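You operate a simulated robot arm through the tools that you are given. There is no shell and no other tool.

Carry out the task below with a simulated robot arm. There is one attempt and no reset: what you move stays moved.

## Task
Dust the oak top of the bookcase and stand the flowers there in the glass vase.
Fine: orange pad, put back; vase on the dusted spot, then filled from the yellow jug to the blue line, then the flowers in; jug back. Set down upright: glass vase, yellow jug. What is to be rubbed or washed off counts as gone when no trace of it is left.
Where things are to end (x, y in the base frame): glass vase within 50 mm of [650, 520].

The check looks at the end state, three seconds after you hand in, the way a careful person would. Anything else that was tipped, shoved, dropped, spilled or broken makes it a failure.

## Robot
A 7-joint arm with a two-finger parallel gripper, fixed in place. Base frame: the origin is on the floor under the middle of its stand, x ahead of it, y to its left, z up. Readings come in mm, degrees, newtons and seconds.
It reaches about 1247 mm from its shoulder. Its first joint turns from -132.0 to 132.0 degrees. Payload 3.91 kg.
The TCP is the grasp point between the finger pads, 30 mm short of the fingertips. In the tool frame z runs along the fingers and y along their closing line. Largest opening 110 mm; finger width 20, thickness 10; the body of the gripper, 48 by 112 mm, starts 55 mm behind the TCP.
Orientation is told as [roll, pitch, yaw] about the base's x, y, z axes, in that order, counted from this pose: with the fingers straight down and closing along the base's y, the tool's x points along the base's -x, its y along +y and its z along -z.

## Interface
- The arm moves only by the tool arm_command. Its argument "series" is a list that holds one entry, the list of rows, each a list of 7 numbers: the shift along the base's x, y, z in units of 20 mm (1.0 is 20 mm), then the turn, a rotation vector about the base's x, y, z in units of 6 degrees (1.0 is 6 degrees), then the opening, from 0 (shut) to 1 (fully open). In form: [[[tx, ty, tz, ax, ay, az, jaw], ...]]. A call has 1 to 20 rows; each row shifts and turns the commanded pose from where the row before left it. A call with a number of a shift or a turn outside -1 to 1 is refused whole. A row lasts 0.2 s, in which the tool goes at most 50 mm and 8.6 degrees; a call with a longer step from one row to the next is refused whole, and so is a gripper value outside its range. Where a pose cannot be reached the arm comes as near as it can. A force on the tool above 40 N (or 10 N above the force at the start of the call, whichever is more), or a blocked arm, ends the call early, and 0.2 s more pass. The fingers move at their own pace (about 108 mm/s each) and stop on an object; they squeeze with about 38 N. The grip force told is the motor's: it shows also when the fingers shut on nothing. Time passes only in rows, and 0.2 s behind the last, so rows that do not move let the fingers close. The reply holds the time, the measured pose of the TCP, the force on the tool along the base axes, the opening and the grip force, in the units named above and with some noise, with the torque about the TCP (base axes, N m) and any sound that the robot's microphone picked up.
- Cameras (640 x 400 px; columns grow to the right, rows downward): "scene" is fixed at [48.9, 649.5, 1401.5]; the picture's right is [0.60, -0.80, 0.00], its down [-0.60, -0.45, -0.67] and it looks along [0.53, 0.40, -0.75] (base axes); focal length 214 px, centre (320, 200). "wrist" rides on the gripper at [72, 17, -103] in the tool frame; the picture's right is [-0.23, 0.97, 0.00], its down [-0.76, -0.18, -0.62] and it looks along [-0.61, -0.14, 0.78] (tool axes); focal length 222 px, centre (320, 200). There is no depth. A picture from a camera that has moved, and an enlarged one, comes with that camera's place and axes in the base frame and with its lens.
- grab_frame(camera): a new picture of that camera. The clock stands still meanwhile.
- inspect(camera, box): a new picture of the part [left, top, right, bottom] of that camera's present view, enlarged. The clock stands still meanwhile.
- close_job(): hands the job in; it is judged then, once.

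Nothing tells you positions but the pictures and the camera data. Unless the task says otherwise, let go and move clear before handing in.

The tools are called after "Call:" as name(argument=value, ...) on one line, values as JSON. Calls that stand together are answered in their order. arm_command: Moves the arm, as the interface text tells. Its arguments: {"type":"object","properties":{"series":{"type":"array"}},"required":["series"]} The other tools are called the same way: grab_frame (camera) takes a picture; inspect (camera, box) takes an enlarged picture of a part of a camera's view; close_job () hands the job in.

At the start:

```text
clock: 0.0
tool_pos: [385.3, 357.6, 1332.6]
ee_rot: [0.0, 0.0, 0.0]
wrist_force: [0.0, -0.3, 0.6]
moment: [0.01, -0.01, 0.0]
width: 110.3
grip_force: 0.1
```

scene: 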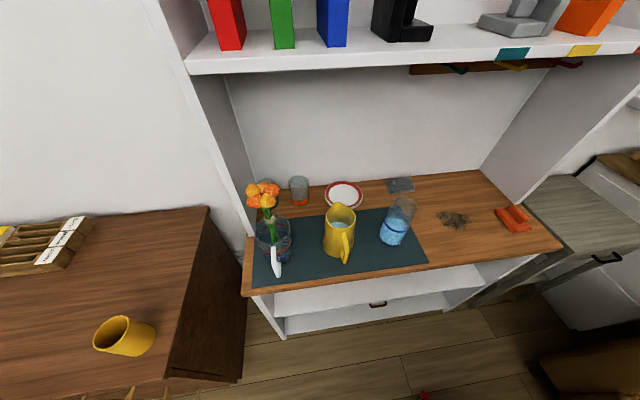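
wrist: 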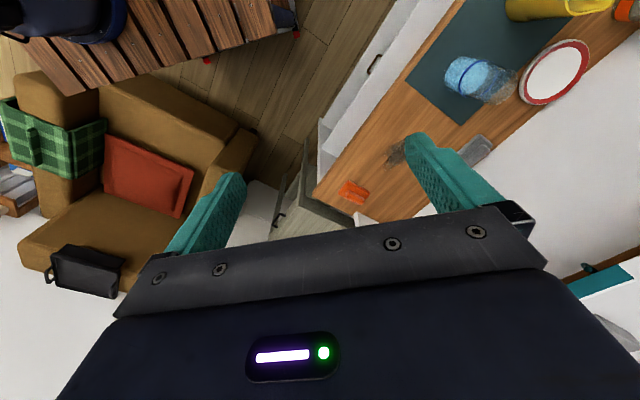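

I see a bookcase with an oak top holding a dark mat, flowers in some vessel, a yellow jug, a glass with blue, a plate, a dust patch and an orange pad. I'll look closer before moving.

Call:
inspect(camera="scene", box=[230, 160, 400, 300])

Call:
inspect(camera="scene", box=[370, 160, 570, 290])

Call:
inspect(camera="scene", box=[180, 0, 640, 120])

Call:
inspect(camera="wrist", box=[320, 0, 640, 240])

```text
2.86 times, centred on (315, 230) of scene
camera zoom: at [48.9, 649.5, 1401.5], right [0.6, -0.8, 0.0], down [-0.6, -0.45, -0.67], along [0.53, 0.4, -0.75], focal length 613 px, centre (334, 114)
```

zoom: 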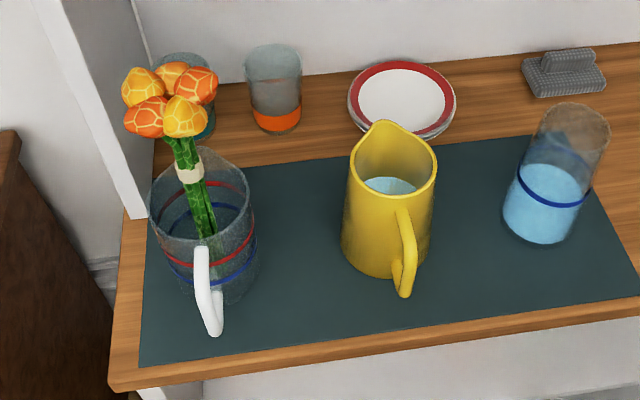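

```text
3.08 times, centred on (470, 225) of scene
camera zoom: at [48.9, 649.5, 1401.5], right [0.6, -0.8, 0.0], down [-0.6, -0.45, -0.67], along [0.53, 0.4, -0.75], focal length 660 px, centre (-142, 123)
```

zoom: 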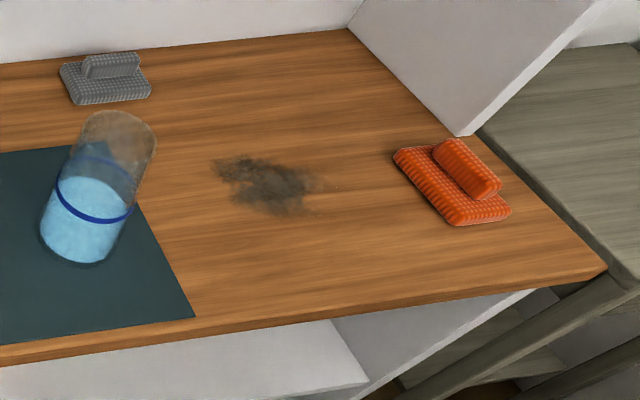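

```text
1.39 times, centred on (410, 60) of scene
camera zoom: at [48.9, 649.5, 1401.5], right [0.6, -0.8, 0.0], down [-0.6, -0.45, -0.67], along [0.53, 0.4, -0.75], focal length 298 px, centre (195, 395)
```

zoom: 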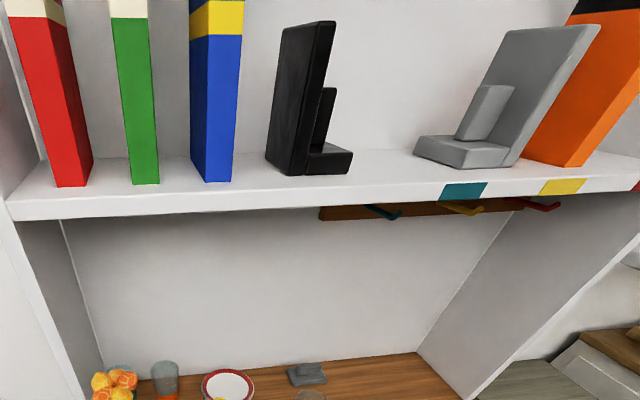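

```text
1.67 times, centred on (480, 120) of wrist
camera zoom: at [312.2, 374.6, 1436.1], right [0.23, 0.97, 0.0], down [0.76, -0.18, 0.62], along [0.61, -0.14, -0.78], focal length 370 px, centre (53, 333)
```

zoom: 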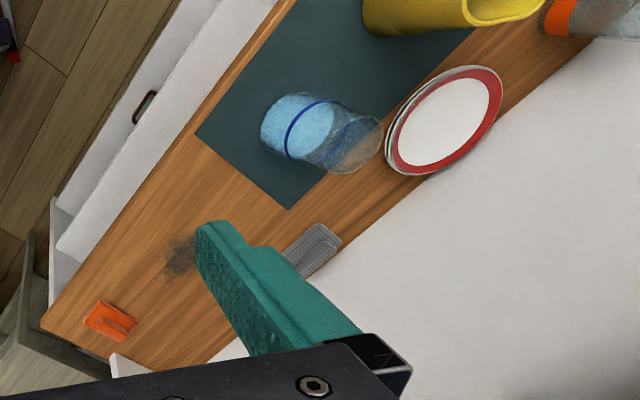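

The bookcase front seems to run at 45° to the base axes, table top at about z≈790, with dust near (690, 545) and the orange pad near (780, 385). I'll move the wrist camera to see the vessels better before touching anything.

Call:
arm_command(series=[[[-0.135, 0.93, -0.7, 0, 0, 0.577, 1], [-0.135, 0.93, -0.7, 0, 0, 0.577, 1], [-0.135, 0.93, -0.7, 0, 0, 0.577, 1], [-0.135, 0.93, -0.7, 0, 0, 0.577, 1], [-0.135, 0.93, -0.7, 0, 0, 0.577, 1], [-0.135, 0.93, -0.7, 0, 0, 0.577, 1], [-0.135, 0.93, -0.7, 0, 0, 0.577, 1], [-0.135, 0.93, -0.7, 0, 0, 0.577, 1], [-0.135, 0.93, -0.7, 0, 0, 0.577, 1], [-0.135, 0.93, -0.7, 0, 0, 0.577, 1], [-0.135, 0.93, -0.7, 0, 0, 0.577, 1], [-0.135, 0.93, -0.7, 0, 0, 0.577, 1], [-0.135, 0.93, -0.7, 0, 0, 0.577, 1]]])

```text
clock: 2.8
tool_pos: [350.5, 600.7, 1151.3]
ee_rot: [0.0, 0.0, 45.0]
wrist_force: [1.1, -0.1, -0.3]
moment: [0.02, 0.03, 0.01]
width: 109.9
grip_force: 0.1
```

The arm is now over the front of the bookcase, rotated 45°. Taking pictures to identify the vessels.

Call:
grab_frame(camera="wrist")

Call:
grab_frame(camera="scene")

```text
taken
camera wrist: at [286.6, 560.5, 1254.7], right [-0.53, 0.85, 0.0], down [0.66, 0.41, 0.62], along [0.53, 0.33, -0.78], focal length 222 px, centre (320, 200)
```

wrist: 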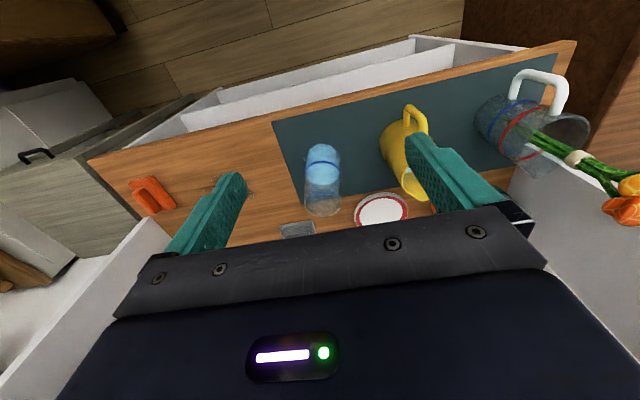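

```text
taken
```

scene: 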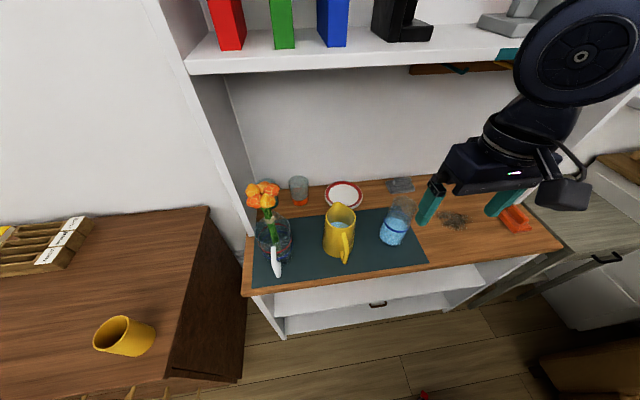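

The wrist view shows the vessels upside down; the flowers sit in a handled glass vessel with red and blue rings, and a cylinder with a blue ring stands in the middle. I'll enlarge these.

Call:
inspect(camera="wrist", box=[440, 60, 640, 230])

Call:
inspect(camera="wrist", box=[260, 80, 440, 250])

Call:
inspect(camera="wrist", box=[80, 120, 280, 260])

Call:
inspect(camera="scene", box=[230, 170, 310, 300])

Call:
inspect(camera="scene", box=[310, 170, 440, 270])

```text
2.35 times, centred on (540, 145) of wrist
camera zoom: at [286.6, 560.5, 1254.7], right [-0.53, 0.85, 0.0], down [0.66, 0.41, 0.62], along [0.53, 0.33, -0.78], focal length 523 px, centre (-198, 329)
```

zoom: 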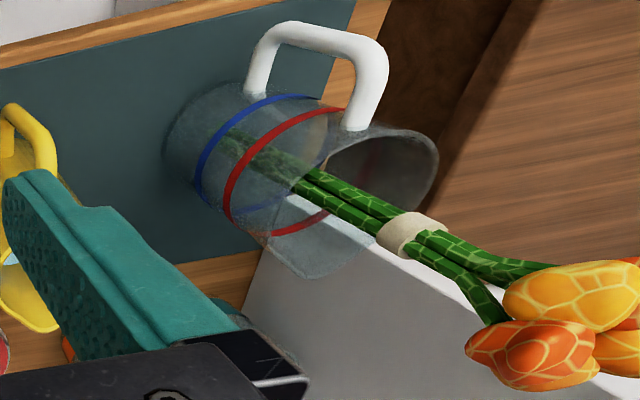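

```text
2.35 times, centred on (350, 165) of wrist
camera zoom: at [286.6, 560.5, 1254.7], right [-0.53, 0.85, 0.0], down [0.66, 0.41, 0.62], along [0.53, 0.33, -0.78], focal length 523 px, centre (249, 282)
```

zoom: 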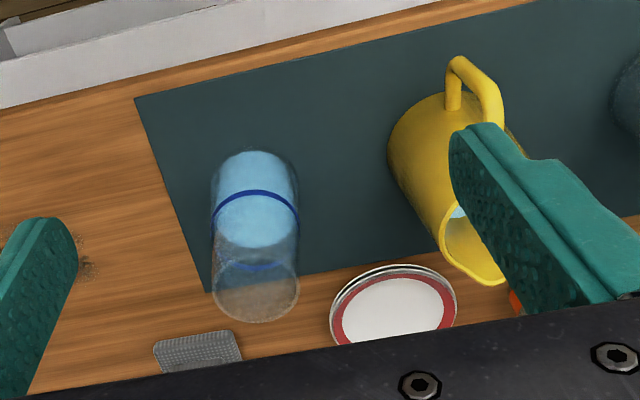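

```text
2.86 times, centred on (180, 190) of wrist
camera zoom: at [286.6, 560.5, 1254.7], right [-0.53, 0.85, 0.0], down [0.66, 0.41, 0.62], along [0.53, 0.33, -0.78], focal length 635 px, centre (720, 229)
```

zoom: 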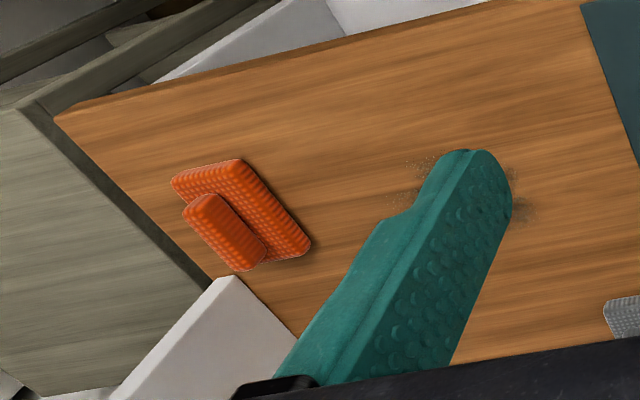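

```text
3.08 times, centred on (270, 235) of scene
camera zoom: at [48.9, 649.5, 1401.5], right [0.6, -0.8, 0.0], down [-0.6, -0.45, -0.67], along [0.53, 0.4, -0.75], focal length 660 px, centre (474, 92)
```

zoom: 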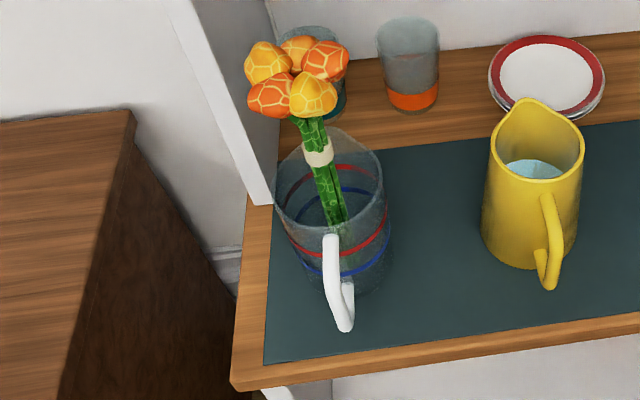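

```text
4.00 times, centred on (375, 220) of scene
camera zoom: at [48.9, 649.5, 1401.5], right [0.6, -0.8, 0.0], down [-0.6, -0.45, -0.67], along [0.53, 0.4, -0.75], focal length 858 px, centre (100, 120)
```

zoom: 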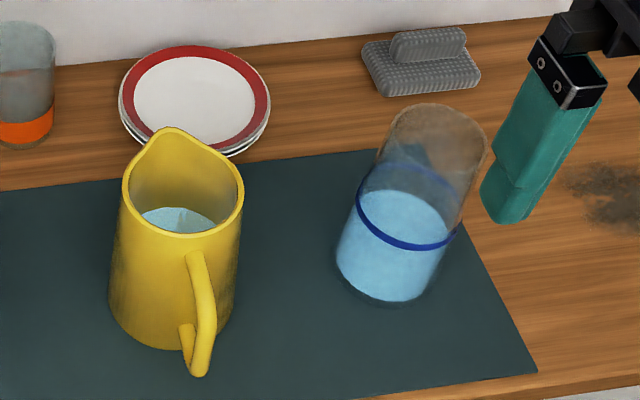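

The vase is most likely the handle-less glass cylinder with the single blue ring (it already holds some water below the line); the flowers stand in a glass measuring jug. Next I look closely at the dust and the orange pad on the right.

Call:
arm_command(series=[[[0.955, -0.773, -0.686, 0, 0, 0, 1], [0.955, -0.773, -0.686, 0, 0, 0, 1], [0.955, -0.773, -0.686, 0, 0, 0, 1], [0.955, -0.773, -0.686, 0, 0, 0, 1], [0.955, -0.773, -0.686, 0, 0, 0, 1], [0.955, -0.773, -0.686, 0, 0, 0, 1], [0.955, -0.773, -0.686, 0, 0, 0, 1], [0.955, -0.773, -0.686, 0, 0, 0, 1], [0.955, -0.773, -0.686, 0, 0, 0, 1], [0.955, -0.773, -0.686, 0, 0, 0, 1], [0.955, -0.773, -0.686, 0, 0, 0, 1]]])

Call:
grab_frame(camera="wrist")

Call:
grab_frame(camera="scene")

```text
clock: 5.2
tool_pos: [560.3, 430.0, 1001.6]
ee_rot: [0.2, 0.0, 45.0]
wrist_force: [-0.7, 0.1, -0.5]
moment: [0.0, -0.02, 0.0]
width: 110.3
grip_force: 0.1
```

```text
taken
camera wrist: at [496.7, 390.9, 1104.5], right [-0.53, 0.85, 0.0], down [0.66, 0.41, 0.62], along [0.53, 0.33, -0.78], focal length 222 px, centre (320, 200)
```

wrist: 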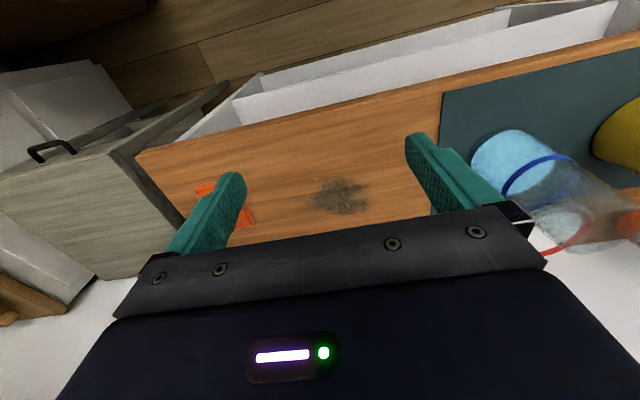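

```text
taken
```

scene: 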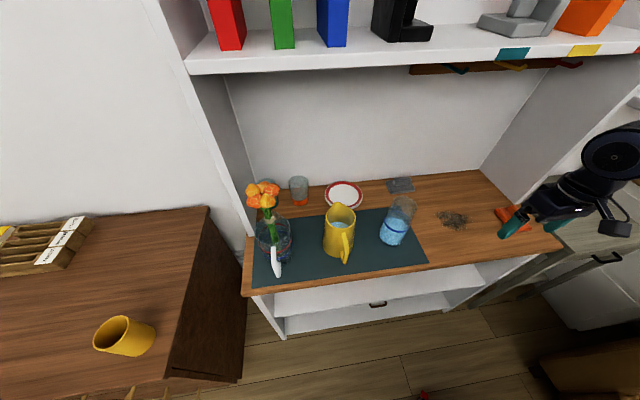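

Dust patch centres near (690, 545) at table height about 790. Now moving to get the orange pad into the clear between the fingers.

Call:
arm_command(series=[[[0.925, -0.933, -0.42, 0, 0, 0, 1], [0.925, -0.933, -0.42, 0, 0, 0, 1], [0.925, -0.933, -0.42, 0, 0, 0, 1], [0.925, -0.933, -0.42, 0, 0, 0, 1], [0.925, -0.933, -0.42, 0, 0, 0, 1], [0.925, -0.933, -0.42, 0, 0, 0, 1]]])

Call:
grab_frame(camera="wrist")

Call:
inspect(camera="wrist", box=[220, 80, 440, 220])

```text
clock: 6.6
tool_pos: [672.7, 317.7, 948.6]
ee_rot: [0.0, 0.1, 45.0]
wrist_force: [-0.6, 0.4, 0.0]
moment: [0.01, -0.01, 0.01]
width: 109.9
grip_force: 0.1
```

```text
taken
camera wrist: at [608.9, 278.0, 1052.3], right [-0.53, 0.85, 0.0], down [0.66, 0.41, 0.62], along [0.53, 0.33, -0.78], focal length 222 px, centre (320, 200)
```

wrist: 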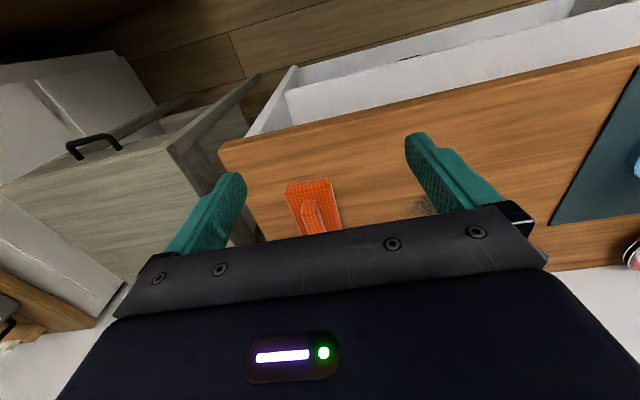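

```text
2.86 times, centred on (330, 150) of wrist
camera zoom: at [608.9, 278.0, 1052.3], right [-0.53, 0.85, 0.0], down [0.66, 0.41, 0.62], along [0.53, 0.33, -0.78], focal length 635 px, centre (291, 343)
```

zoom: 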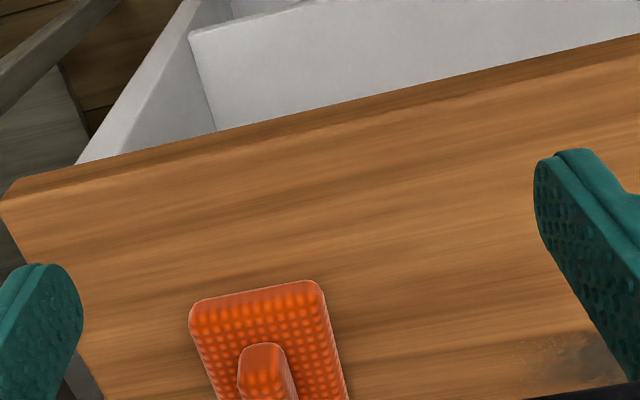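

The pad (about 72×96 mm, long side along the 45° direction) centres near (807, 382) with a grip block on top. I'll move above it and check alignment before descending.

Call:
arm_command(series=[[[0.967, 0.452, -0.35, 0, 0, 0, 0.7], [0.967, 0.452, -0.35, 0, 0, 0, 0.7], [0.967, 0.452, -0.35, 0, 0, 0, 0.7], [0.967, 0.452, -0.35, 0, 0, 0, 0.7], [0.967, 0.452, -0.35, 0, 0, 0, 0.7], [0.967, 0.452, -0.35, 0, 0, 0, 0.7], [0.967, 0.452, -0.35, 0, 0, 0, 0.7]]])

Call:
grab_frame(camera="wrist")

Call:
inspect(camera="scene", box=[440, 130, 640, 270])

```text
clock: 8.2
tool_pos: [805.3, 378.8, 902.5]
ee_rot: [0.0, 0.0, 45.0]
wrist_force: [-0.4, -0.4, -0.1]
moment: [0.02, 0.01, 0.01]
width: 77.0
grip_force: 0.0
```

```text
taken
camera wrist: at [741.6, 340.0, 1004.5], right [-0.53, 0.85, 0.0], down [0.66, 0.41, 0.62], along [0.53, 0.33, -0.78], focal length 222 px, centre (320, 200)
```

wrist: 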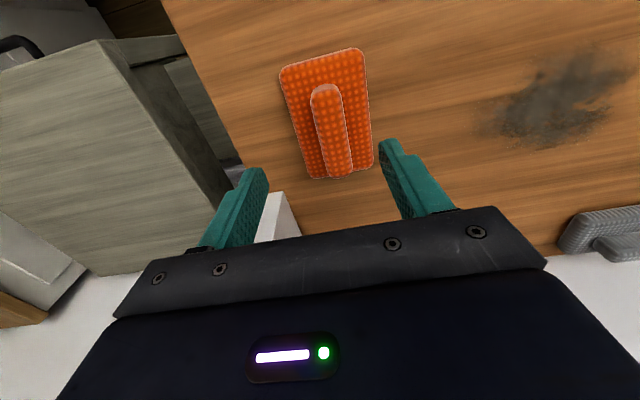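

```text
2.86 times, centred on (540, 200) of scene
camera zoom: at [48.9, 649.5, 1401.5], right [0.6, -0.8, 0.0], down [-0.6, -0.45, -0.67], along [0.53, 0.4, -0.75], focal length 613 px, centre (-309, 200)
```

zoom: 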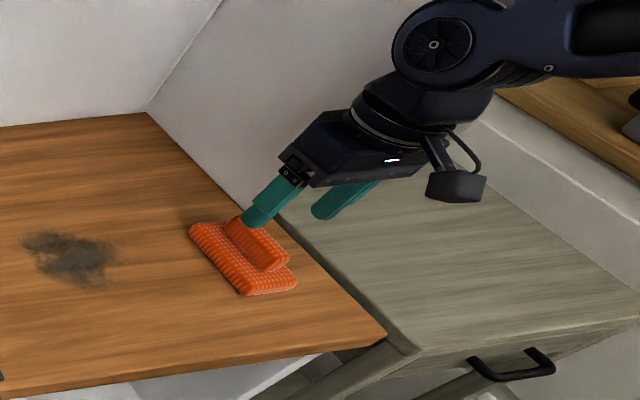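

The pad centre is about (800, 390) with axis at ~43.5°, its base top near z≈803. I'll fine-align and descend partway.

Call:
arm_command(series=[[[-0.13, 0.28, -0.5, 0, 0, -0.125, 0.6], [-0.13, 0.28, -0.5, 0, 0, -0.125, 0.6], [0, 0, -0.5, 0, 0, 0, 0.6], [0, 0, -0.5, 0, 0, 0, 0.6], [0, 0, -0.5, 0, 0, 0, 0.6]]])

Call:
grab_frame(camera="wrist")

Call:
inspect(camera="scene", box=[480, 180, 560, 250])

```text
clock: 9.4
tool_pos: [801.5, 391.9, 850.7]
ee_rot: [-0.1, 0.0, 43.4]
wrist_force: [-1.2, 0.6, -0.6]
moment: [0.0, 0.02, -0.02]
width: 65.7
grip_force: 0.1
```

```text
taken
camera wrist: at [736.5, 354.1, 954.3], right [-0.51, 0.86, 0.0], down [0.67, 0.39, 0.62], along [0.54, 0.32, -0.78], focal length 222 px, centre (320, 200)
```

wrist: 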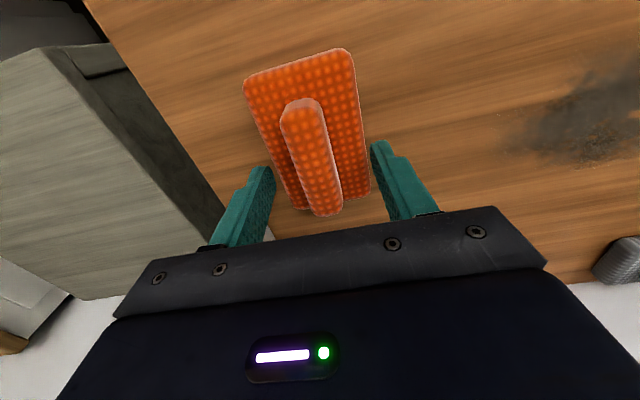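

```text
5.71 times, centred on (520, 215) of scene
camera zoom: at [48.9, 649.5, 1401.5], right [0.6, -0.8, 0.0], down [-0.6, -0.45, -0.67], along [0.53, 0.4, -0.75], focal length 1226 px, centre (-823, 114)
```

zoom: 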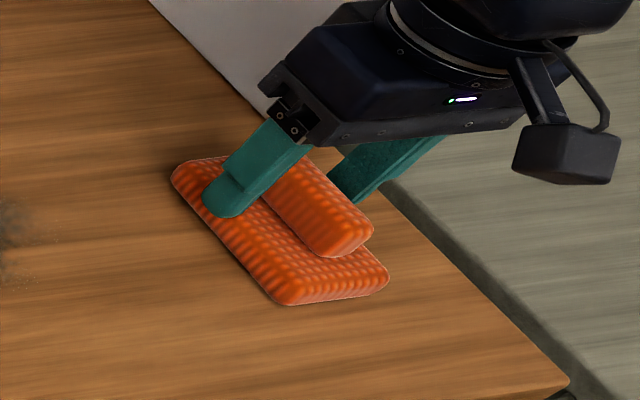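

Lateral alignment looks good. I'll zoom in to judge the block's height before closing.

Call:
inspect(camera="wrist", box=[220, 30, 420, 230])

Call:
inspect(camera="scene", box=[498, 200, 538, 225])

```text
2.00 times, centred on (320, 130) of wrist
camera zoom: at [736.5, 354.1, 954.3], right [-0.51, 0.86, 0.0], down [0.67, 0.39, 0.62], along [0.54, 0.32, -0.78], focal length 444 px, centre (320, 340)
```

zoom: 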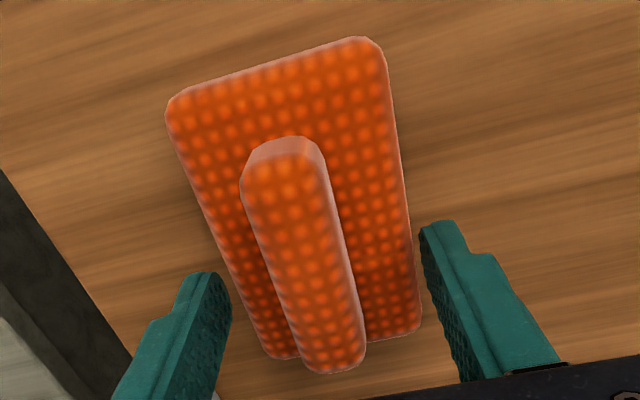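

```text
16.00 times, centred on (518, 212) of scene
camera zoom: at [48.9, 649.5, 1401.5], right [0.6, -0.8, 0.0], down [-0.6, -0.45, -0.67], along [0.53, 0.4, -0.75], focal length 3432 px, centre (-2848, 0)
```

zoom: 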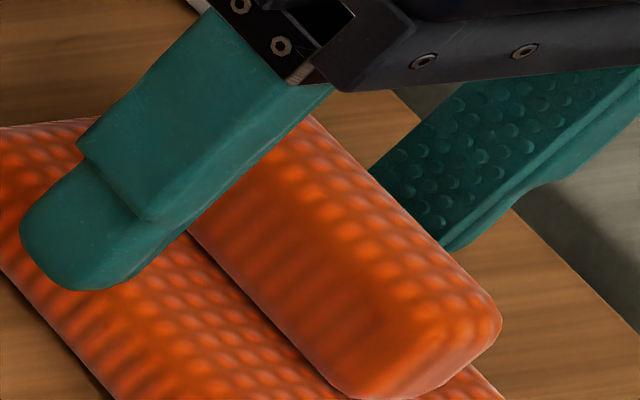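

Block top looks to be around z≈830, base top ≈803; I'll descend so fingertips are at ≈809 and close.

Call:
arm_command(series=[[[0, 0, -0.2, 0, 0, 0, 0.6], [0, 0, -0.2, 0, 0, 0, 0.6], [0, 0, -0.18, 0, 0, 0, 0.6], [0, 0, 0, 0, 0, 0, 0.3], [0, 0, 0, 0, 0, 0, 0.1], [0, 0, 0, 0, 0, 0, 0.0], [0, 0, 0, 0, 0, 0, 0.0]]])

Call:
grab_frame(camera="wrist")

Call:
inspect(camera="scene", box=[480, 180, 560, 250])

```text
clock: 11.0
tool_pos: [800.8, 392.7, 839.6]
ee_rot: [-0.1, -0.1, 43.5]
wrist_force: [-0.3, 0.8, 9.4]
moment: [-0.05, 0.05, 0.17]
width: 64.0
grip_force: 38.4
```

```text
taken
camera wrist: at [736.2, 354.0, 943.2], right [-0.51, 0.86, 0.0], down [0.67, 0.39, 0.62], along [0.54, 0.32, -0.78], focal length 222 px, centre (320, 200)
```

wrist: 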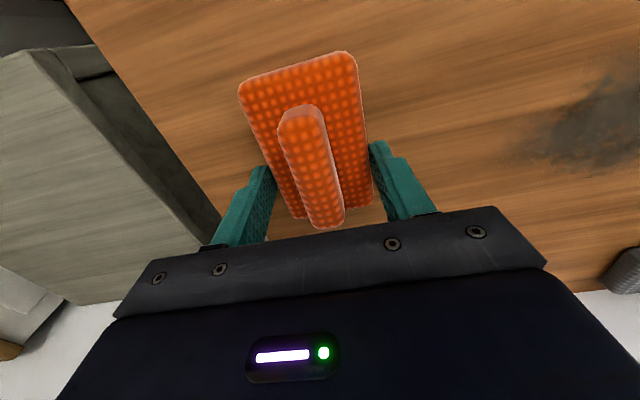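

```text
5.71 times, centred on (520, 215) of scene
camera zoom: at [48.9, 649.5, 1401.5], right [0.6, -0.8, 0.0], down [-0.6, -0.45, -0.67], along [0.53, 0.4, -0.75], focal length 1226 px, centre (-823, 114)
```

zoom: 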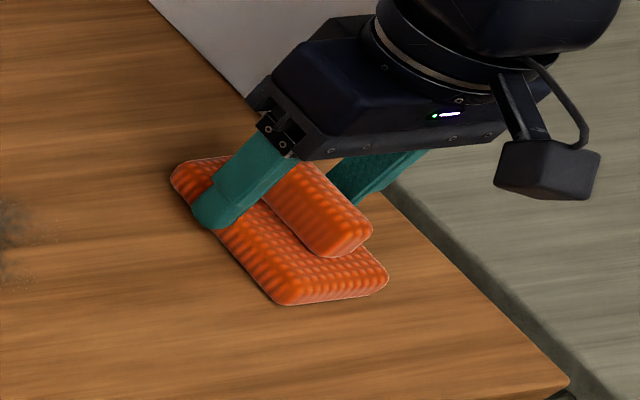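

The fingers closed on the wider pad base (64 mm), so the base top is above 809. I'll open, rise about 10 mm and close on the block instead.

Call:
arm_command(series=[[[0, 0, 0, 0, 0, 0, 0.68], [0, 0, 0, 0, 0, 0, 0.68], [0, 0, 0.25, 0, 0, 0, 0.68], [0, 0, 0.25, 0, 0, 0, 0.68], [0, 0, 0, 0, 0, 0, 0.45], [0, 0, 0, 0, 0, 0, 0.2], [0, 0, 0, 0, 0, 0, 0.0], [0, 0, 0, 0, 0, 0, 0.0]]])

Call:
grab_frame(camera="wrist")

Call:
inspect(camera="scene", box=[480, 180, 560, 250])

```text
clock: 12.8
tool_pos: [800.1, 391.3, 849.8]
ee_rot: [-0.1, 0.0, 43.5]
wrist_force: [-0.3, -0.8, 0.7]
moment: [0.03, 0.02, -0.01]
width: 64.2
grip_force: 37.4
```

```text
taken
camera wrist: at [736.7, 354.3, 952.7], right [-0.51, 0.86, 0.0], down [0.67, 0.4, 0.62], along [0.54, 0.31, -0.78], focal length 222 px, centre (320, 200)
```

wrist: 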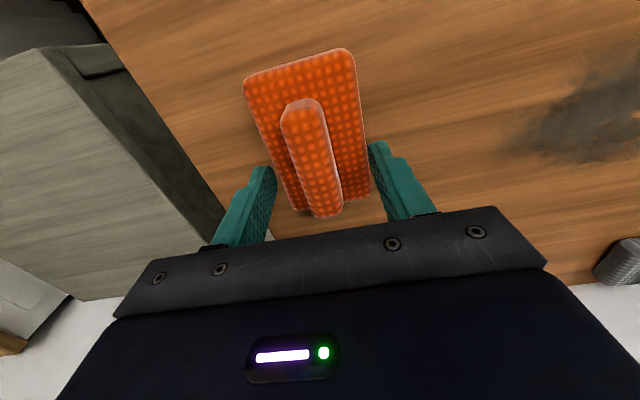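

```text
5.71 times, centred on (520, 215) of scene
camera zoom: at [48.9, 649.5, 1401.5], right [0.6, -0.8, 0.0], down [-0.6, -0.45, -0.67], along [0.53, 0.4, -0.75], focal length 1226 px, centre (-823, 114)
```

zoom: 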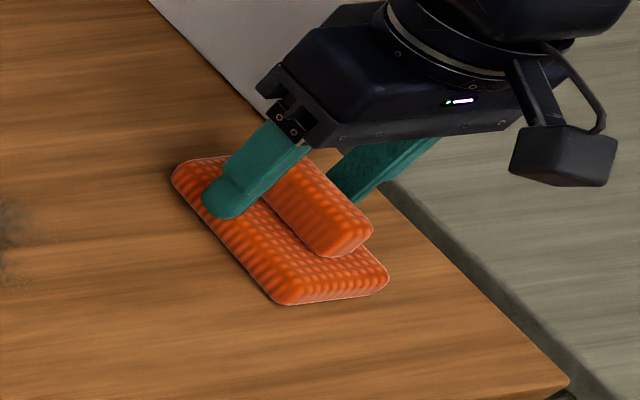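

The fingers again stopped at 64 mm, now without vertical force, so the pad seems held at its sides. I'll lift slightly to test whether the pad comes along.

Call:
arm_command(series=[[[0, 0, 0.3, 0, 0, 0, 0], [0, 0, 0.3, 0, 0, 0, 0], [0, 0, 0.4, 0, 0, 0, 0], [0, 0, 0, 0, 0, 0, 0]]])

Call:
grab_frame(camera="wrist")

Call:
inspect(camera="scene", box=[480, 180, 560, 250])

```text
clock: 13.8
tool_pos: [801.4, 391.6, 870.8]
ee_rot: [0.0, -0.1, 43.5]
wrist_force: [2.3, -0.1, 4.0]
moment: [0.01, 0.02, -0.03]
width: 20.4
grip_force: 38.2
```

```text
taken
camera wrist: at [737.1, 353.0, 973.2], right [-0.51, 0.86, 0.0], down [0.67, 0.39, 0.62], along [0.54, 0.32, -0.78], focal length 222 px, centre (320, 200)
```

wrist: 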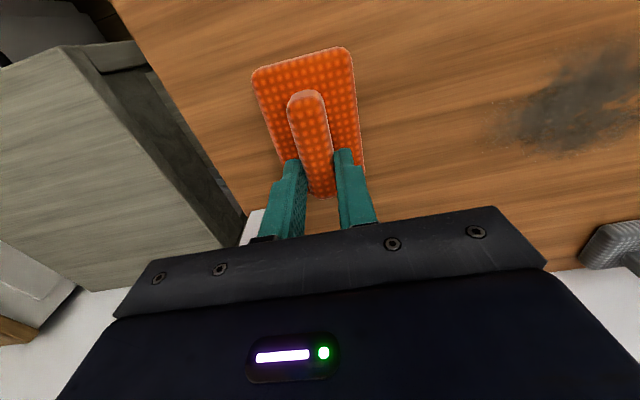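

```text
5.71 times, centred on (520, 215) of scene
camera zoom: at [48.9, 649.5, 1401.5], right [0.6, -0.8, 0.0], down [-0.6, -0.45, -0.67], along [0.53, 0.4, -0.75], focal length 1226 px, centre (-823, 114)
```

zoom: 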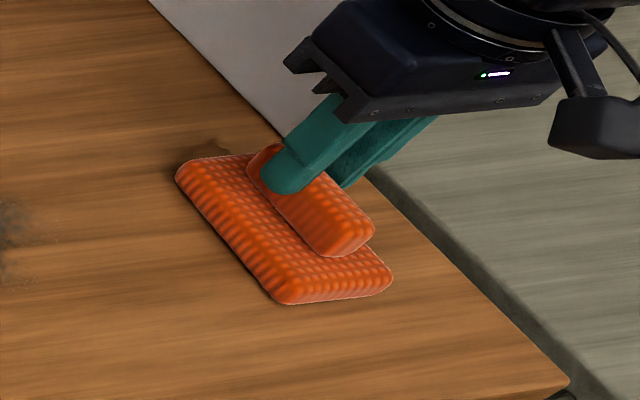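

The fingers slid up off the base and are now on the narrow block (20 mm) but only shallowly. I'll open a little, lower about 12 mm and re-close on the block for a deeper grip.

Call:
arm_command(series=[[[0, 0, 0, 0, 0, 0, 0.4], [0, 0, 0, 0, 0, 0, 0.4], [0, 0, -0.2, 0, 0, 0, 0.4], [0, 0, -0.2, 0, 0, 0, 0.4], [0, 0, -0.2, 0, 0, 0, 0.4], [0, 0, 0, 0, 0, 0, 0.4]]])

Call:
inspect(camera="scene", box=[490, 190, 550, 235])

Call:
inspect(camera="wrist", box=[220, 30, 420, 230])

```text
clock: 15.2
tool_pos: [801.0, 391.7, 857.3]
ee_rot: [0.0, 0.0, 43.5]
wrist_force: [0.9, -0.7, 0.1]
moment: [-0.01, 0.01, -0.03]
width: 44.1
grip_force: 0.1
```

```text
8.89 times, centred on (520, 212) of scene
camera zoom: at [48.9, 649.5, 1401.5], right [0.6, -0.8, 0.0], down [-0.6, -0.45, -0.67], along [0.53, 0.4, -0.75], focal length 1906 px, centre (-1458, 89)
```

zoom: 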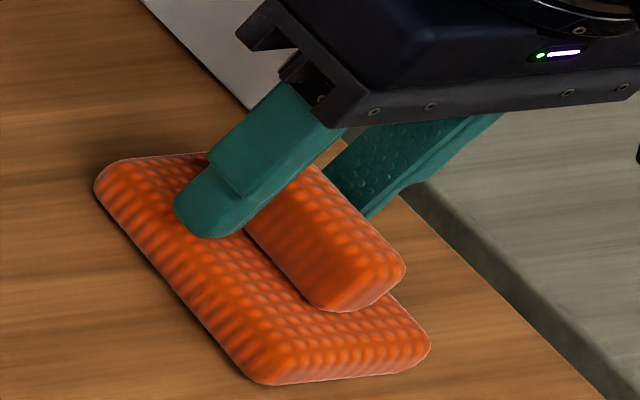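

```text
2.00 times, centred on (320, 130) of wrist
camera zoom: at [736.3, 353.8, 960.7], right [-0.51, 0.86, 0.0], down [0.67, 0.4, 0.62], along [0.54, 0.31, -0.78], focal length 444 px, centre (320, 340)
```

zoom: 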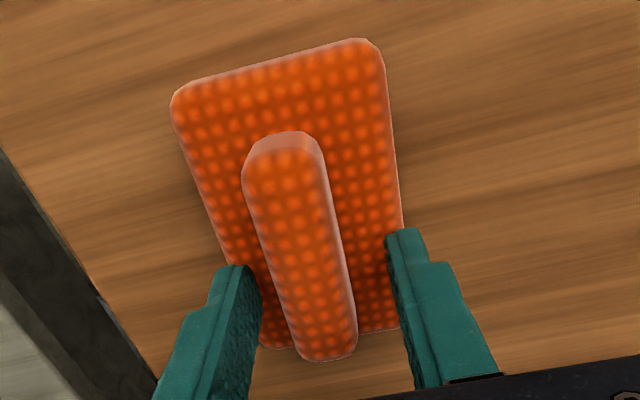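

No contact yet at fingertips ≈827. Lowering 4 mm more and closing on the block.

Call:
arm_command(series=[[[0, 0, -0.2, 0, 0, 0, 0.4], [0, 0, 0, 0, 0, 0, 0.3], [0, 0, 0, 0, 0, 0, 0.1], [0, 0, 0, 0, 0, 0, 0], [0, 0, 0, 0, 0, 0, 0]]])

Call:
inspect(camera="scene", box=[490, 190, 550, 235])

```text
clock: 16.4
tool_pos: [801.6, 391.5, 852.9]
ee_rot: [-0.1, 0.0, 43.5]
wrist_force: [0.3, 0.2, 0.3]
moment: [0.03, -0.01, 0.01]
width: 21.2
grip_force: 38.0
```

```text
8.89 times, centred on (520, 212) of scene
camera zoom: at [48.9, 649.5, 1401.5], right [0.6, -0.8, 0.0], down [-0.6, -0.45, -0.67], along [0.53, 0.4, -0.75], focal length 1906 px, centre (-1458, 89)
```

zoom: 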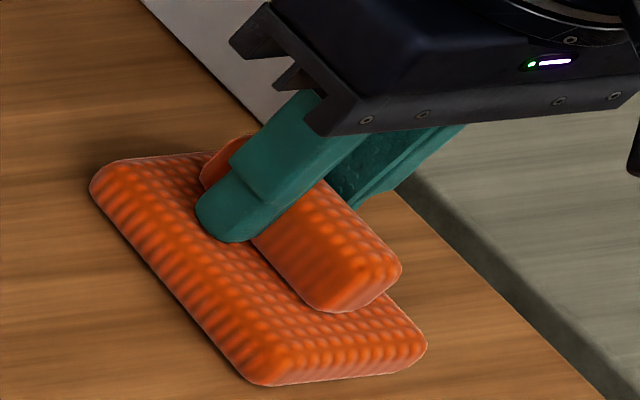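

The block is gripped firmly (21 mm) with the pad on the table at TCP (801.6, 391.5, 852.9). Lifting.

Call:
arm_command(series=[[[0, 0, 0.4, 0, 0, 0, 0], [0, 0, 0.5, 0, 0, 0, 0], [0, 0, 0.5, 0, 0, 0, 0], [0, 0, 0.5, 0, 0, 0, 0], [0, 0, 0.1, 0, 0, 0, 0]]])

Call:
inspect(camera="scene", box=[430, 170, 570, 260])

Call:
grab_frame(camera="wrist")

```text
clock: 17.6
tool_pos: [801.2, 392.1, 892.9]
ee_rot: [-0.1, 0.0, 43.5]
wrist_force: [0.2, -0.2, -0.2]
moment: [0.0, 0.04, 0.01]
width: 21.5
grip_force: 38.4
```

```text
4.44 times, centred on (500, 215) of scene
camera zoom: at [48.9, 649.5, 1401.5], right [0.6, -0.8, 0.0], down [-0.6, -0.45, -0.67], along [0.53, 0.4, -0.75], focal length 953 px, centre (-480, 133)
```

zoom: 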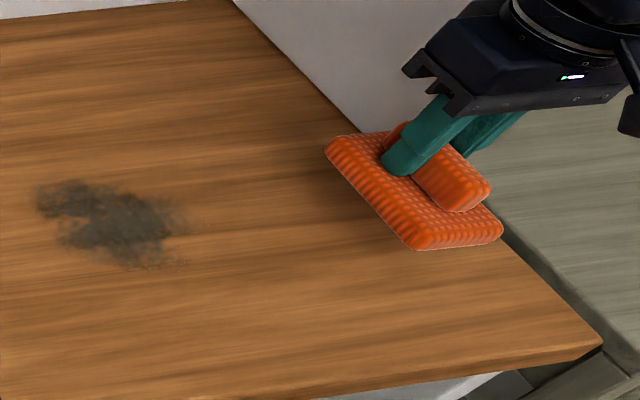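

```text
taken
camera wrist: at [736.3, 353.8, 996.3], right [-0.51, 0.86, 0.0], down [0.68, 0.4, 0.62], along [0.54, 0.31, -0.78], focal length 222 px, centre (320, 200)
```

wrist: 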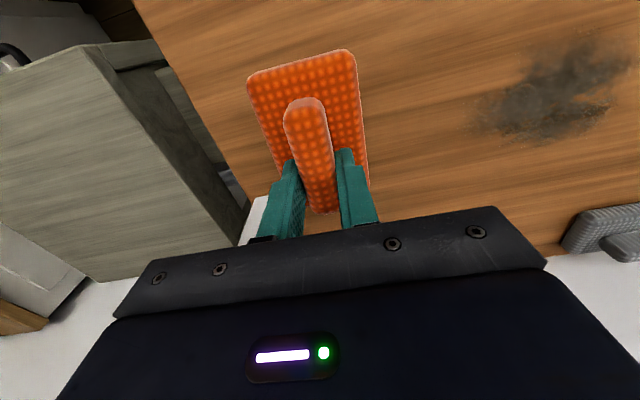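

The pad is held and lifted; dust spans roughly u≈45–160, v≈820–918 in the bookcase frame (centre ≈(686, 542)). I'll move to the right end of the dust and lower until contact.

Call:
arm_command(series=[[[-0.714, 0.97, 0, 0, 0, 0, 0], [-0.714, 0.97, 0, 0, 0, 0, 0], [-0.714, 0.97, 0, 0, 0, 0, 0], [-0.714, 0.97, 0, 0, 0, 0, 0], [-0.714, 0.97, 0, 0, 0, 0, 0], [0, 0, -0.5, 0, 0, 0, 0], [0, 0, -0.5, 0, 0, 0, 0], [0, 0, -0.5, 0, 0, 0, 0], [0, 0, -0.3, 0, 0, 0, 0], [0, 0, -0.1, 0, 0, 0, 0]]])

Call:
inspect(camera="scene", box=[410, 170, 550, 260])

```text
clock: 19.8
tool_pos: [729.3, 488.0, 855.0]
ee_rot: [0.0, 0.1, 43.5]
wrist_force: [0.1, 0.8, -0.3]
moment: [-0.01, -0.01, 0.0]
width: 21.1
grip_force: 37.7
```

```text
4.44 times, centred on (480, 215) of scene
camera zoom: at [48.9, 649.5, 1401.5], right [0.6, -0.8, 0.0], down [-0.6, -0.45, -0.67], along [0.53, 0.4, -0.75], focal length 953 px, centre (-391, 133)
```

zoom: 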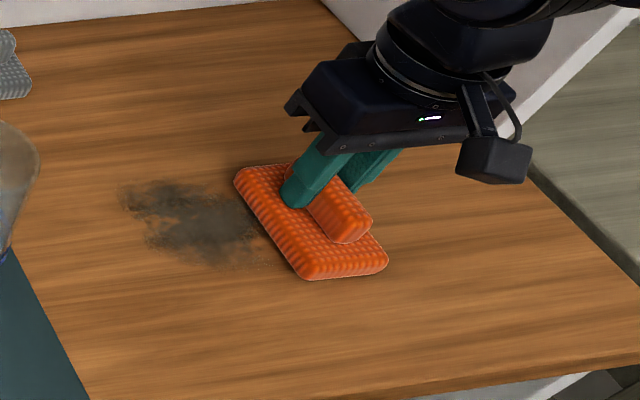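

Just above contact at z≈855. Lowering in 1 mm steps to feel the table.

Call:
arm_command(series=[[[0, 0, -0.05, 0, 0, 0, 0], [0, 0, -0.05, 0, 0, 0, 0], [0, 0, -0.05, 0, 0, 0, 0], [0, 0, 0, 0, 0, 0, 0]]])

```text
clock: 20.8
tool_pos: [729.5, 487.9, 853.6]
ee_rot: [0.0, 0.0, 43.5]
wrist_force: [-3.4, -4.6, 13.5]
moment: [-0.39, 0.37, -0.04]
width: 21.3
grip_force: 38.3
```

Contact with about 13 N. Now sweeping left across the dust.

Call:
arm_command(series=[[[-0.5, 0.5, 0, 0, 0, 0, 0], [-0.5, 0.5, 0, 0, 0, 0, 0], [-0.5, 0.5, 0, 0, 0, 0, 0], [-0.5, 0.5, 0, 0, 0, 0, 0], [-0.5, 0.5, 0, 0, 0, 0, 0], [-0.5, 0.5, 0, 0, 0, 0, 0], [-0.5, 0.5, 0, 0, 0, 0, 0], [-0.5, 0.5, 0, 0, 0, 0, 0], [-0.5, 0.5, 0, 0, 0, 0, 0], [-0.5, 0.5, 0, 0, 0, 0, 0]]])

Call:
inspect(camera="scene", box=[390, 170, 530, 260])

```text
clock: 23.0
tool_pos: [630.5, 586.3, 852.3]
ee_rot: [0.0, -0.1, 43.4]
wrist_force: [4.3, -3.2, 14.3]
moment: [-0.2, 0.02, 0.03]
width: 20.9
grip_force: 38.1
```

```text
4.44 times, centred on (460, 215) of scene
camera zoom: at [48.9, 649.5, 1401.5], right [0.6, -0.8, 0.0], down [-0.6, -0.45, -0.67], along [0.53, 0.4, -0.75], focal length 953 px, centre (-302, 133)
```

zoom: 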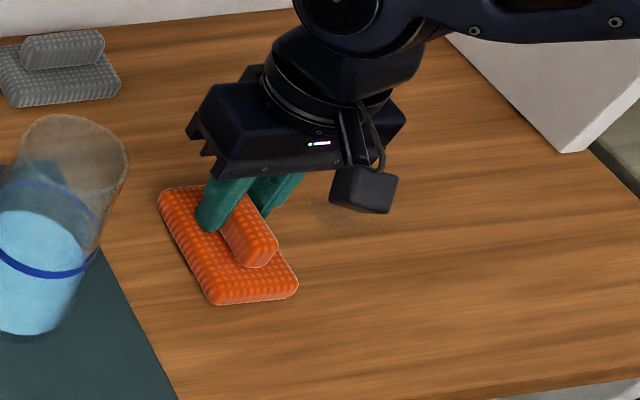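

Most of the dust is gone after one pass; I'll make more overlapping passes farther back and closer to the front.

Call:
arm_command(series=[[[0.5, 0.5, 0, 0, 0, 0, 0], [0.5, 0.5, 0, 0, 0, 0, 0], [0.55, -0.55, 0, 0, 0, 0, 0], [0.55, -0.55, 0, 0, 0, 0, 0], [0.55, -0.55, 0, 0, 0, 0, 0], [0.55, -0.55, 0, 0, 0, 0, 0], [0.55, -0.55, 0, 0, 0, 0, 0], [0.55, -0.55, 0, 0, 0, 0, 0], [0.55, -0.55, 0, 0, 0, 0, 0], [0.55, -0.55, 0, 0, 0, 0, 0], [0.55, -0.55, 0, 0, 0, 0, 0], [0.55, -0.55, 0, 0, 0, 0, 0], [-0.5, -0.5, 0, 0, 0, 0, 0], [-0.5, -0.5, 0, 0, 0, 0, 0], [-0.5, -0.5, 0, 0, 0, 0, 0], [-0.5, -0.5, 0, 0, 0, 0, 0]]])

Call:
inspect(camera="scene", box=[390, 170, 530, 260])

```text
clock: 26.4
tool_pos: [719.9, 459.4, 853.2]
ee_rot: [-0.1, 0.0, 43.4]
wrist_force: [3.9, 4.4, 17.6]
moment: [0.06, 0.0, 0.07]
width: 21.1
grip_force: 37.9
```

```text
4.44 times, centred on (460, 215) of scene
camera zoom: at [48.9, 649.5, 1401.5], right [0.6, -0.8, 0.0], down [-0.6, -0.45, -0.67], along [0.53, 0.4, -0.75], focal length 953 px, centre (-302, 133)
```

zoom: 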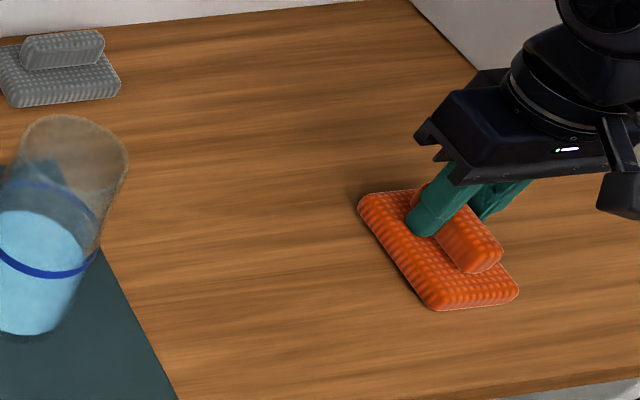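

No visible dust now. One more front pass left and a middle pass back to be sure.

Call:
arm_command(series=[[[-0.6, 0.6, 0, 0, 0, 0, 0], [-0.6, 0.6, 0, 0, 0, 0, 0], [-0.6, 0.6, 0, 0, 0, 0, 0], [-0.6, 0.6, 0, 0, 0, 0, 0], [-0.6, 0.6, 0, 0, 0, 0, 0], [-0.6, 0.6, 0, 0, 0, 0, 0], [-0.6, 0.6, 0, 0, 0, 0, 0], [-0.6, 0.6, 0, 0, 0, 0, 0], [-0.4, 0.4, 0, 0, 0, 0, 0], [0.7, 0.7, 0, 0, 0, 0, 0], [0.6, -0.6, 0, 0, 0, 0, 0], [0.6, -0.6, 0, 0, 0, 0, 0], [0.6, -0.6, 0, 0, 0, 0, 0], [0.6, -0.6, 0, 0, 0, 0, 0], [0.6, -0.6, 0, 0, 0, 0, 0], [0.6, -0.6, 0, 0, 0, 0, 0], [0.6, -0.6, 0, 0, 0, 0, 0], [0.6, -0.6, 0, 0, 0, 0, 0], [0.4, -0.4, 0, 0, 0, 0, 0]]])

Call:
arm_command(series=[[[0, 0, 0.4, 0, 0, 0, 0], [0, 0, 0.7, 0, 0, 0, 0], [0, 0, 0.9, 0, 0, 0, 0], [0.6, -0.55, 0, 0, 0, 0, 0], [0.6, -0.55, 0, 0, 0, 0, 0], [0.6, -0.55, 0, 0, 0, 0, 0], [0.6, -0.55, 0, 0, 0, 0, 0]]])

Call:
inspect(camera="scene", box=[390, 170, 530, 260])

Call:
grab_frame(camera="wrist")

```text
clock: 27.4
tool_pos: [672.6, 507.8, 852.8]
ee_rot: [0.0, -0.3, 43.4]
wrist_force: [-2.8, 0.0, 7.1]
moment: [-0.06, 0.37, -0.01]
width: 21.3
grip_force: 37.9
stopped in row 5: the force on the tool passed its limit at 40 N (the readings are from after the stop); the commanded pose is now the measured one
```

```text
clock: 29.0
tool_pos: [720.6, 462.1, 892.2]
ee_rot: [0.0, -0.1, 43.5]
wrist_force: [-0.4, 0.4, -0.3]
moment: [0.03, -0.02, 0.01]
width: 21.2
grip_force: 38.0
```

```text
4.44 times, centred on (460, 215) of scene
camera zoom: at [48.9, 649.5, 1401.5], right [0.6, -0.8, 0.0], down [-0.6, -0.45, -0.67], along [0.53, 0.4, -0.75], focal length 953 px, centre (-302, 133)
```

zoom: 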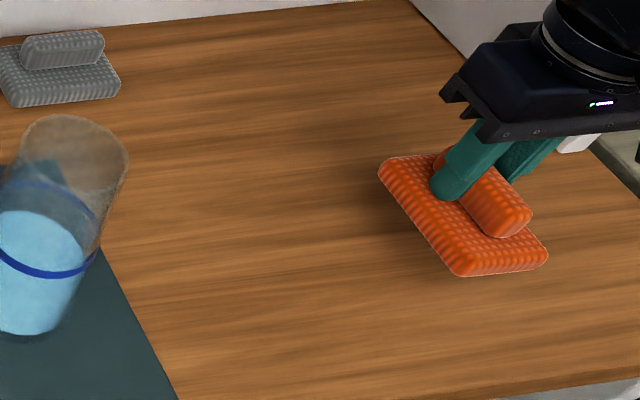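

```text
taken
camera wrist: at [655.6, 425.8, 994.9], right [-0.51, 0.86, 0.0], down [0.67, 0.39, 0.62], along [0.54, 0.32, -0.78], focal length 222 px, centre (320, 200)
```

wrist: 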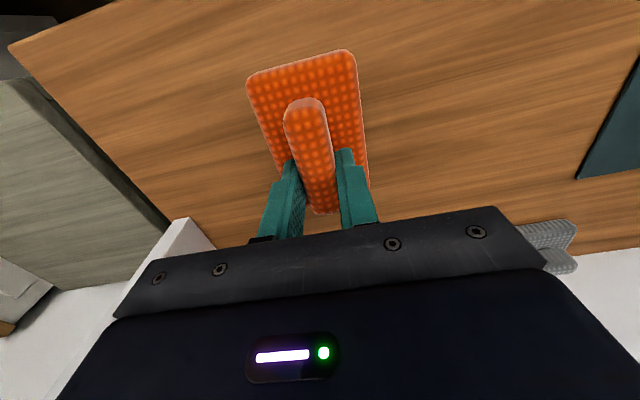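

The table looks clean where the dust was; I'll zoom in to check for traces.

Call:
inspect(camera="scene", box=[425, 195, 485, 240])

Call:
inspect(camera="wrist", box=[340, 40, 560, 230])

```text
8.89 times, centred on (455, 218) of scene
camera zoom: at [48.9, 649.5, 1401.5], right [0.6, -0.8, 0.0], down [-0.6, -0.45, -0.67], along [0.53, 0.4, -0.75], focal length 1906 px, centre (-880, 44)
```

zoom: 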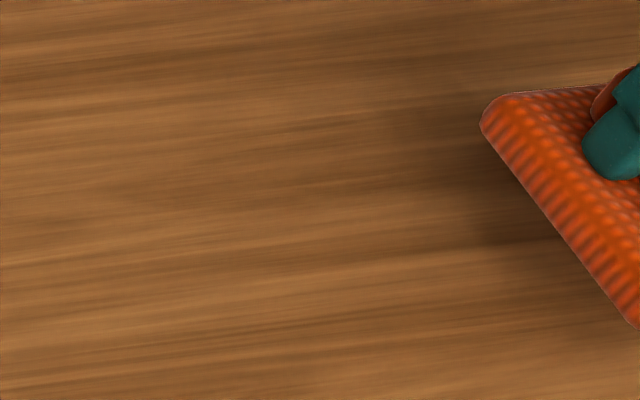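

```text
2.11 times, centred on (450, 135) of wrist
camera zoom: at [655.6, 425.8, 994.9], right [-0.51, 0.86, 0.0], down [0.67, 0.39, 0.62], along [0.54, 0.32, -0.78], focal length 468 px, centre (46, 337)
```

zoom: 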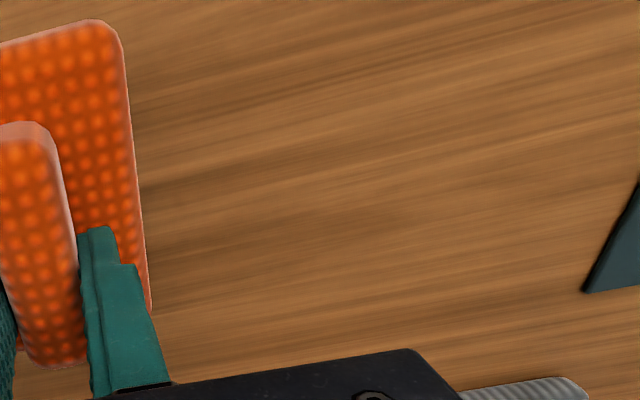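

I'll take a tighter look from the wrist camera over the old dust area.

Call:
inspect(camera="wrist", box=[380, 70, 500, 145])

Call:
inspect(camera="wrist", box=[380, 130, 500, 205])

```text
5.33 times, centred on (440, 108) of wrist
camera zoom: at [655.6, 425.8, 994.9], right [-0.51, 0.86, 0.0], down [0.67, 0.39, 0.62], along [0.54, 0.32, -0.78], focal length 1185 px, centre (-320, 693)
```

zoom: 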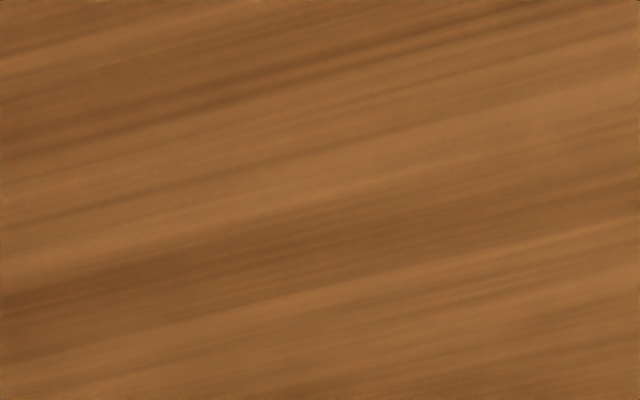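

```text
5.33 times, centred on (440, 168) of wrist
camera zoom: at [655.6, 425.8, 994.9], right [-0.51, 0.86, 0.0], down [0.67, 0.39, 0.62], along [0.54, 0.32, -0.78], focal length 1185 px, centre (-320, 373)
```

zoom: 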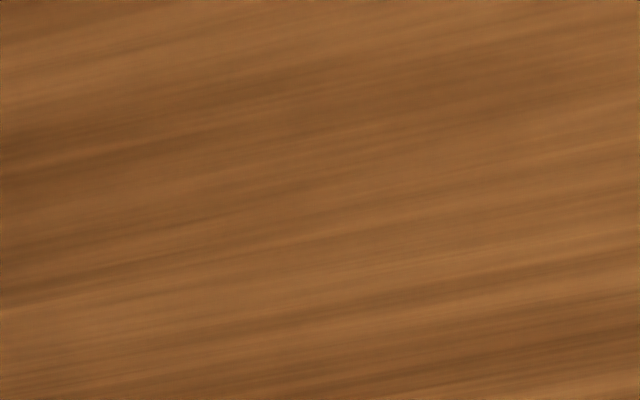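

The surface is clean. Now carrying the pad back to its place and lowering it.

Call:
arm_command(series=[[[0.81, -0.706, 0, 0, 0, 0, 0], [0.81, -0.706, 0, 0, 0, 0, 0], [0.81, -0.706, 0, 0, 0, 0, 0], [0.81, -0.706, 0, 0, 0, 0, 0], [0.81, -0.706, 0, 0, 0, 0, 0], [0, 0, -0.5, 0, 0, 0, 0], [0, 0, -0.5, 0, 0, 0, 0], [0, 0, -0.5, 0, 0, 0, 0], [0, 0, -0.3, 0, 0, 0, 0], [0, 0, -0.1, 0, 0, 0, 0], [0, 0, -0.04, 0, 0, 0, 0], [0, 0, 0, 0, 0, 0, 0]]])

```text
clock: 31.6
tool_pos: [801.9, 391.7, 853.5]
ee_rot: [0.0, -0.1, 43.5]
wrist_force: [0.3, -0.4, 0.4]
moment: [0.0, 0.01, 0.0]
width: 21.3
grip_force: 37.9
```

Pad is essentially at its original height; opening and rising.

Call:
arm_command(series=[[[0, 0, -0.03, 0, 0, 0, 0], [0, 0, 0, 0, 0, 0, 0.2], [0, 0, 0, 0, 0, 0, 0.4], [0, 0, 0, 0, 0, 0, 0.4], [0, 0, 0.4, 0, 0, 0, 0.4], [0, 0, 0.8, 0, 0, 0, 0.4], [0, 0, 1, 0, 0, 0, 0.4], [0, 0, 1, 0, 0, 0, 0.4], [0, 0, 1, 0, 0, 0, 0.6], [-0.7, -0.3, 1, 0, 0, 0, 0.8]]])

Call:
inspect(camera="scene", box=[400, 160, 580, 280])

```text
clock: 33.8
tool_pos: [786.9, 387.3, 956.1]
ee_rot: [0.0, 0.0, 43.4]
wrist_force: [0.0, 0.6, -0.4]
moment: [0.0, 0.01, 0.03]
width: 88.0
grip_force: 0.2
```

```text
3.33 times, centred on (490, 220) of scene
camera zoom: at [48.9, 649.5, 1401.5], right [0.6, -0.8, 0.0], down [-0.6, -0.45, -0.67], along [0.53, 0.4, -0.75], focal length 715 px, centre (-247, 133)
```

zoom: 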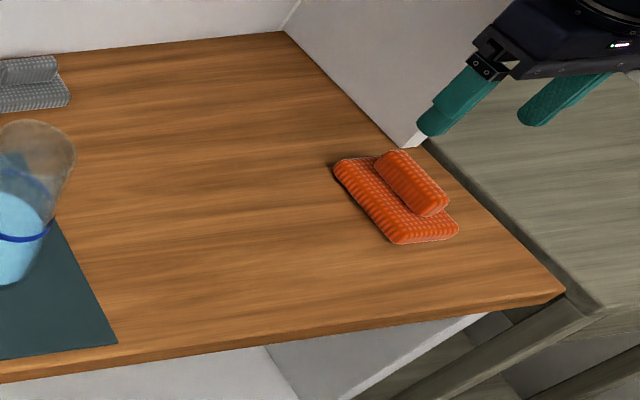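

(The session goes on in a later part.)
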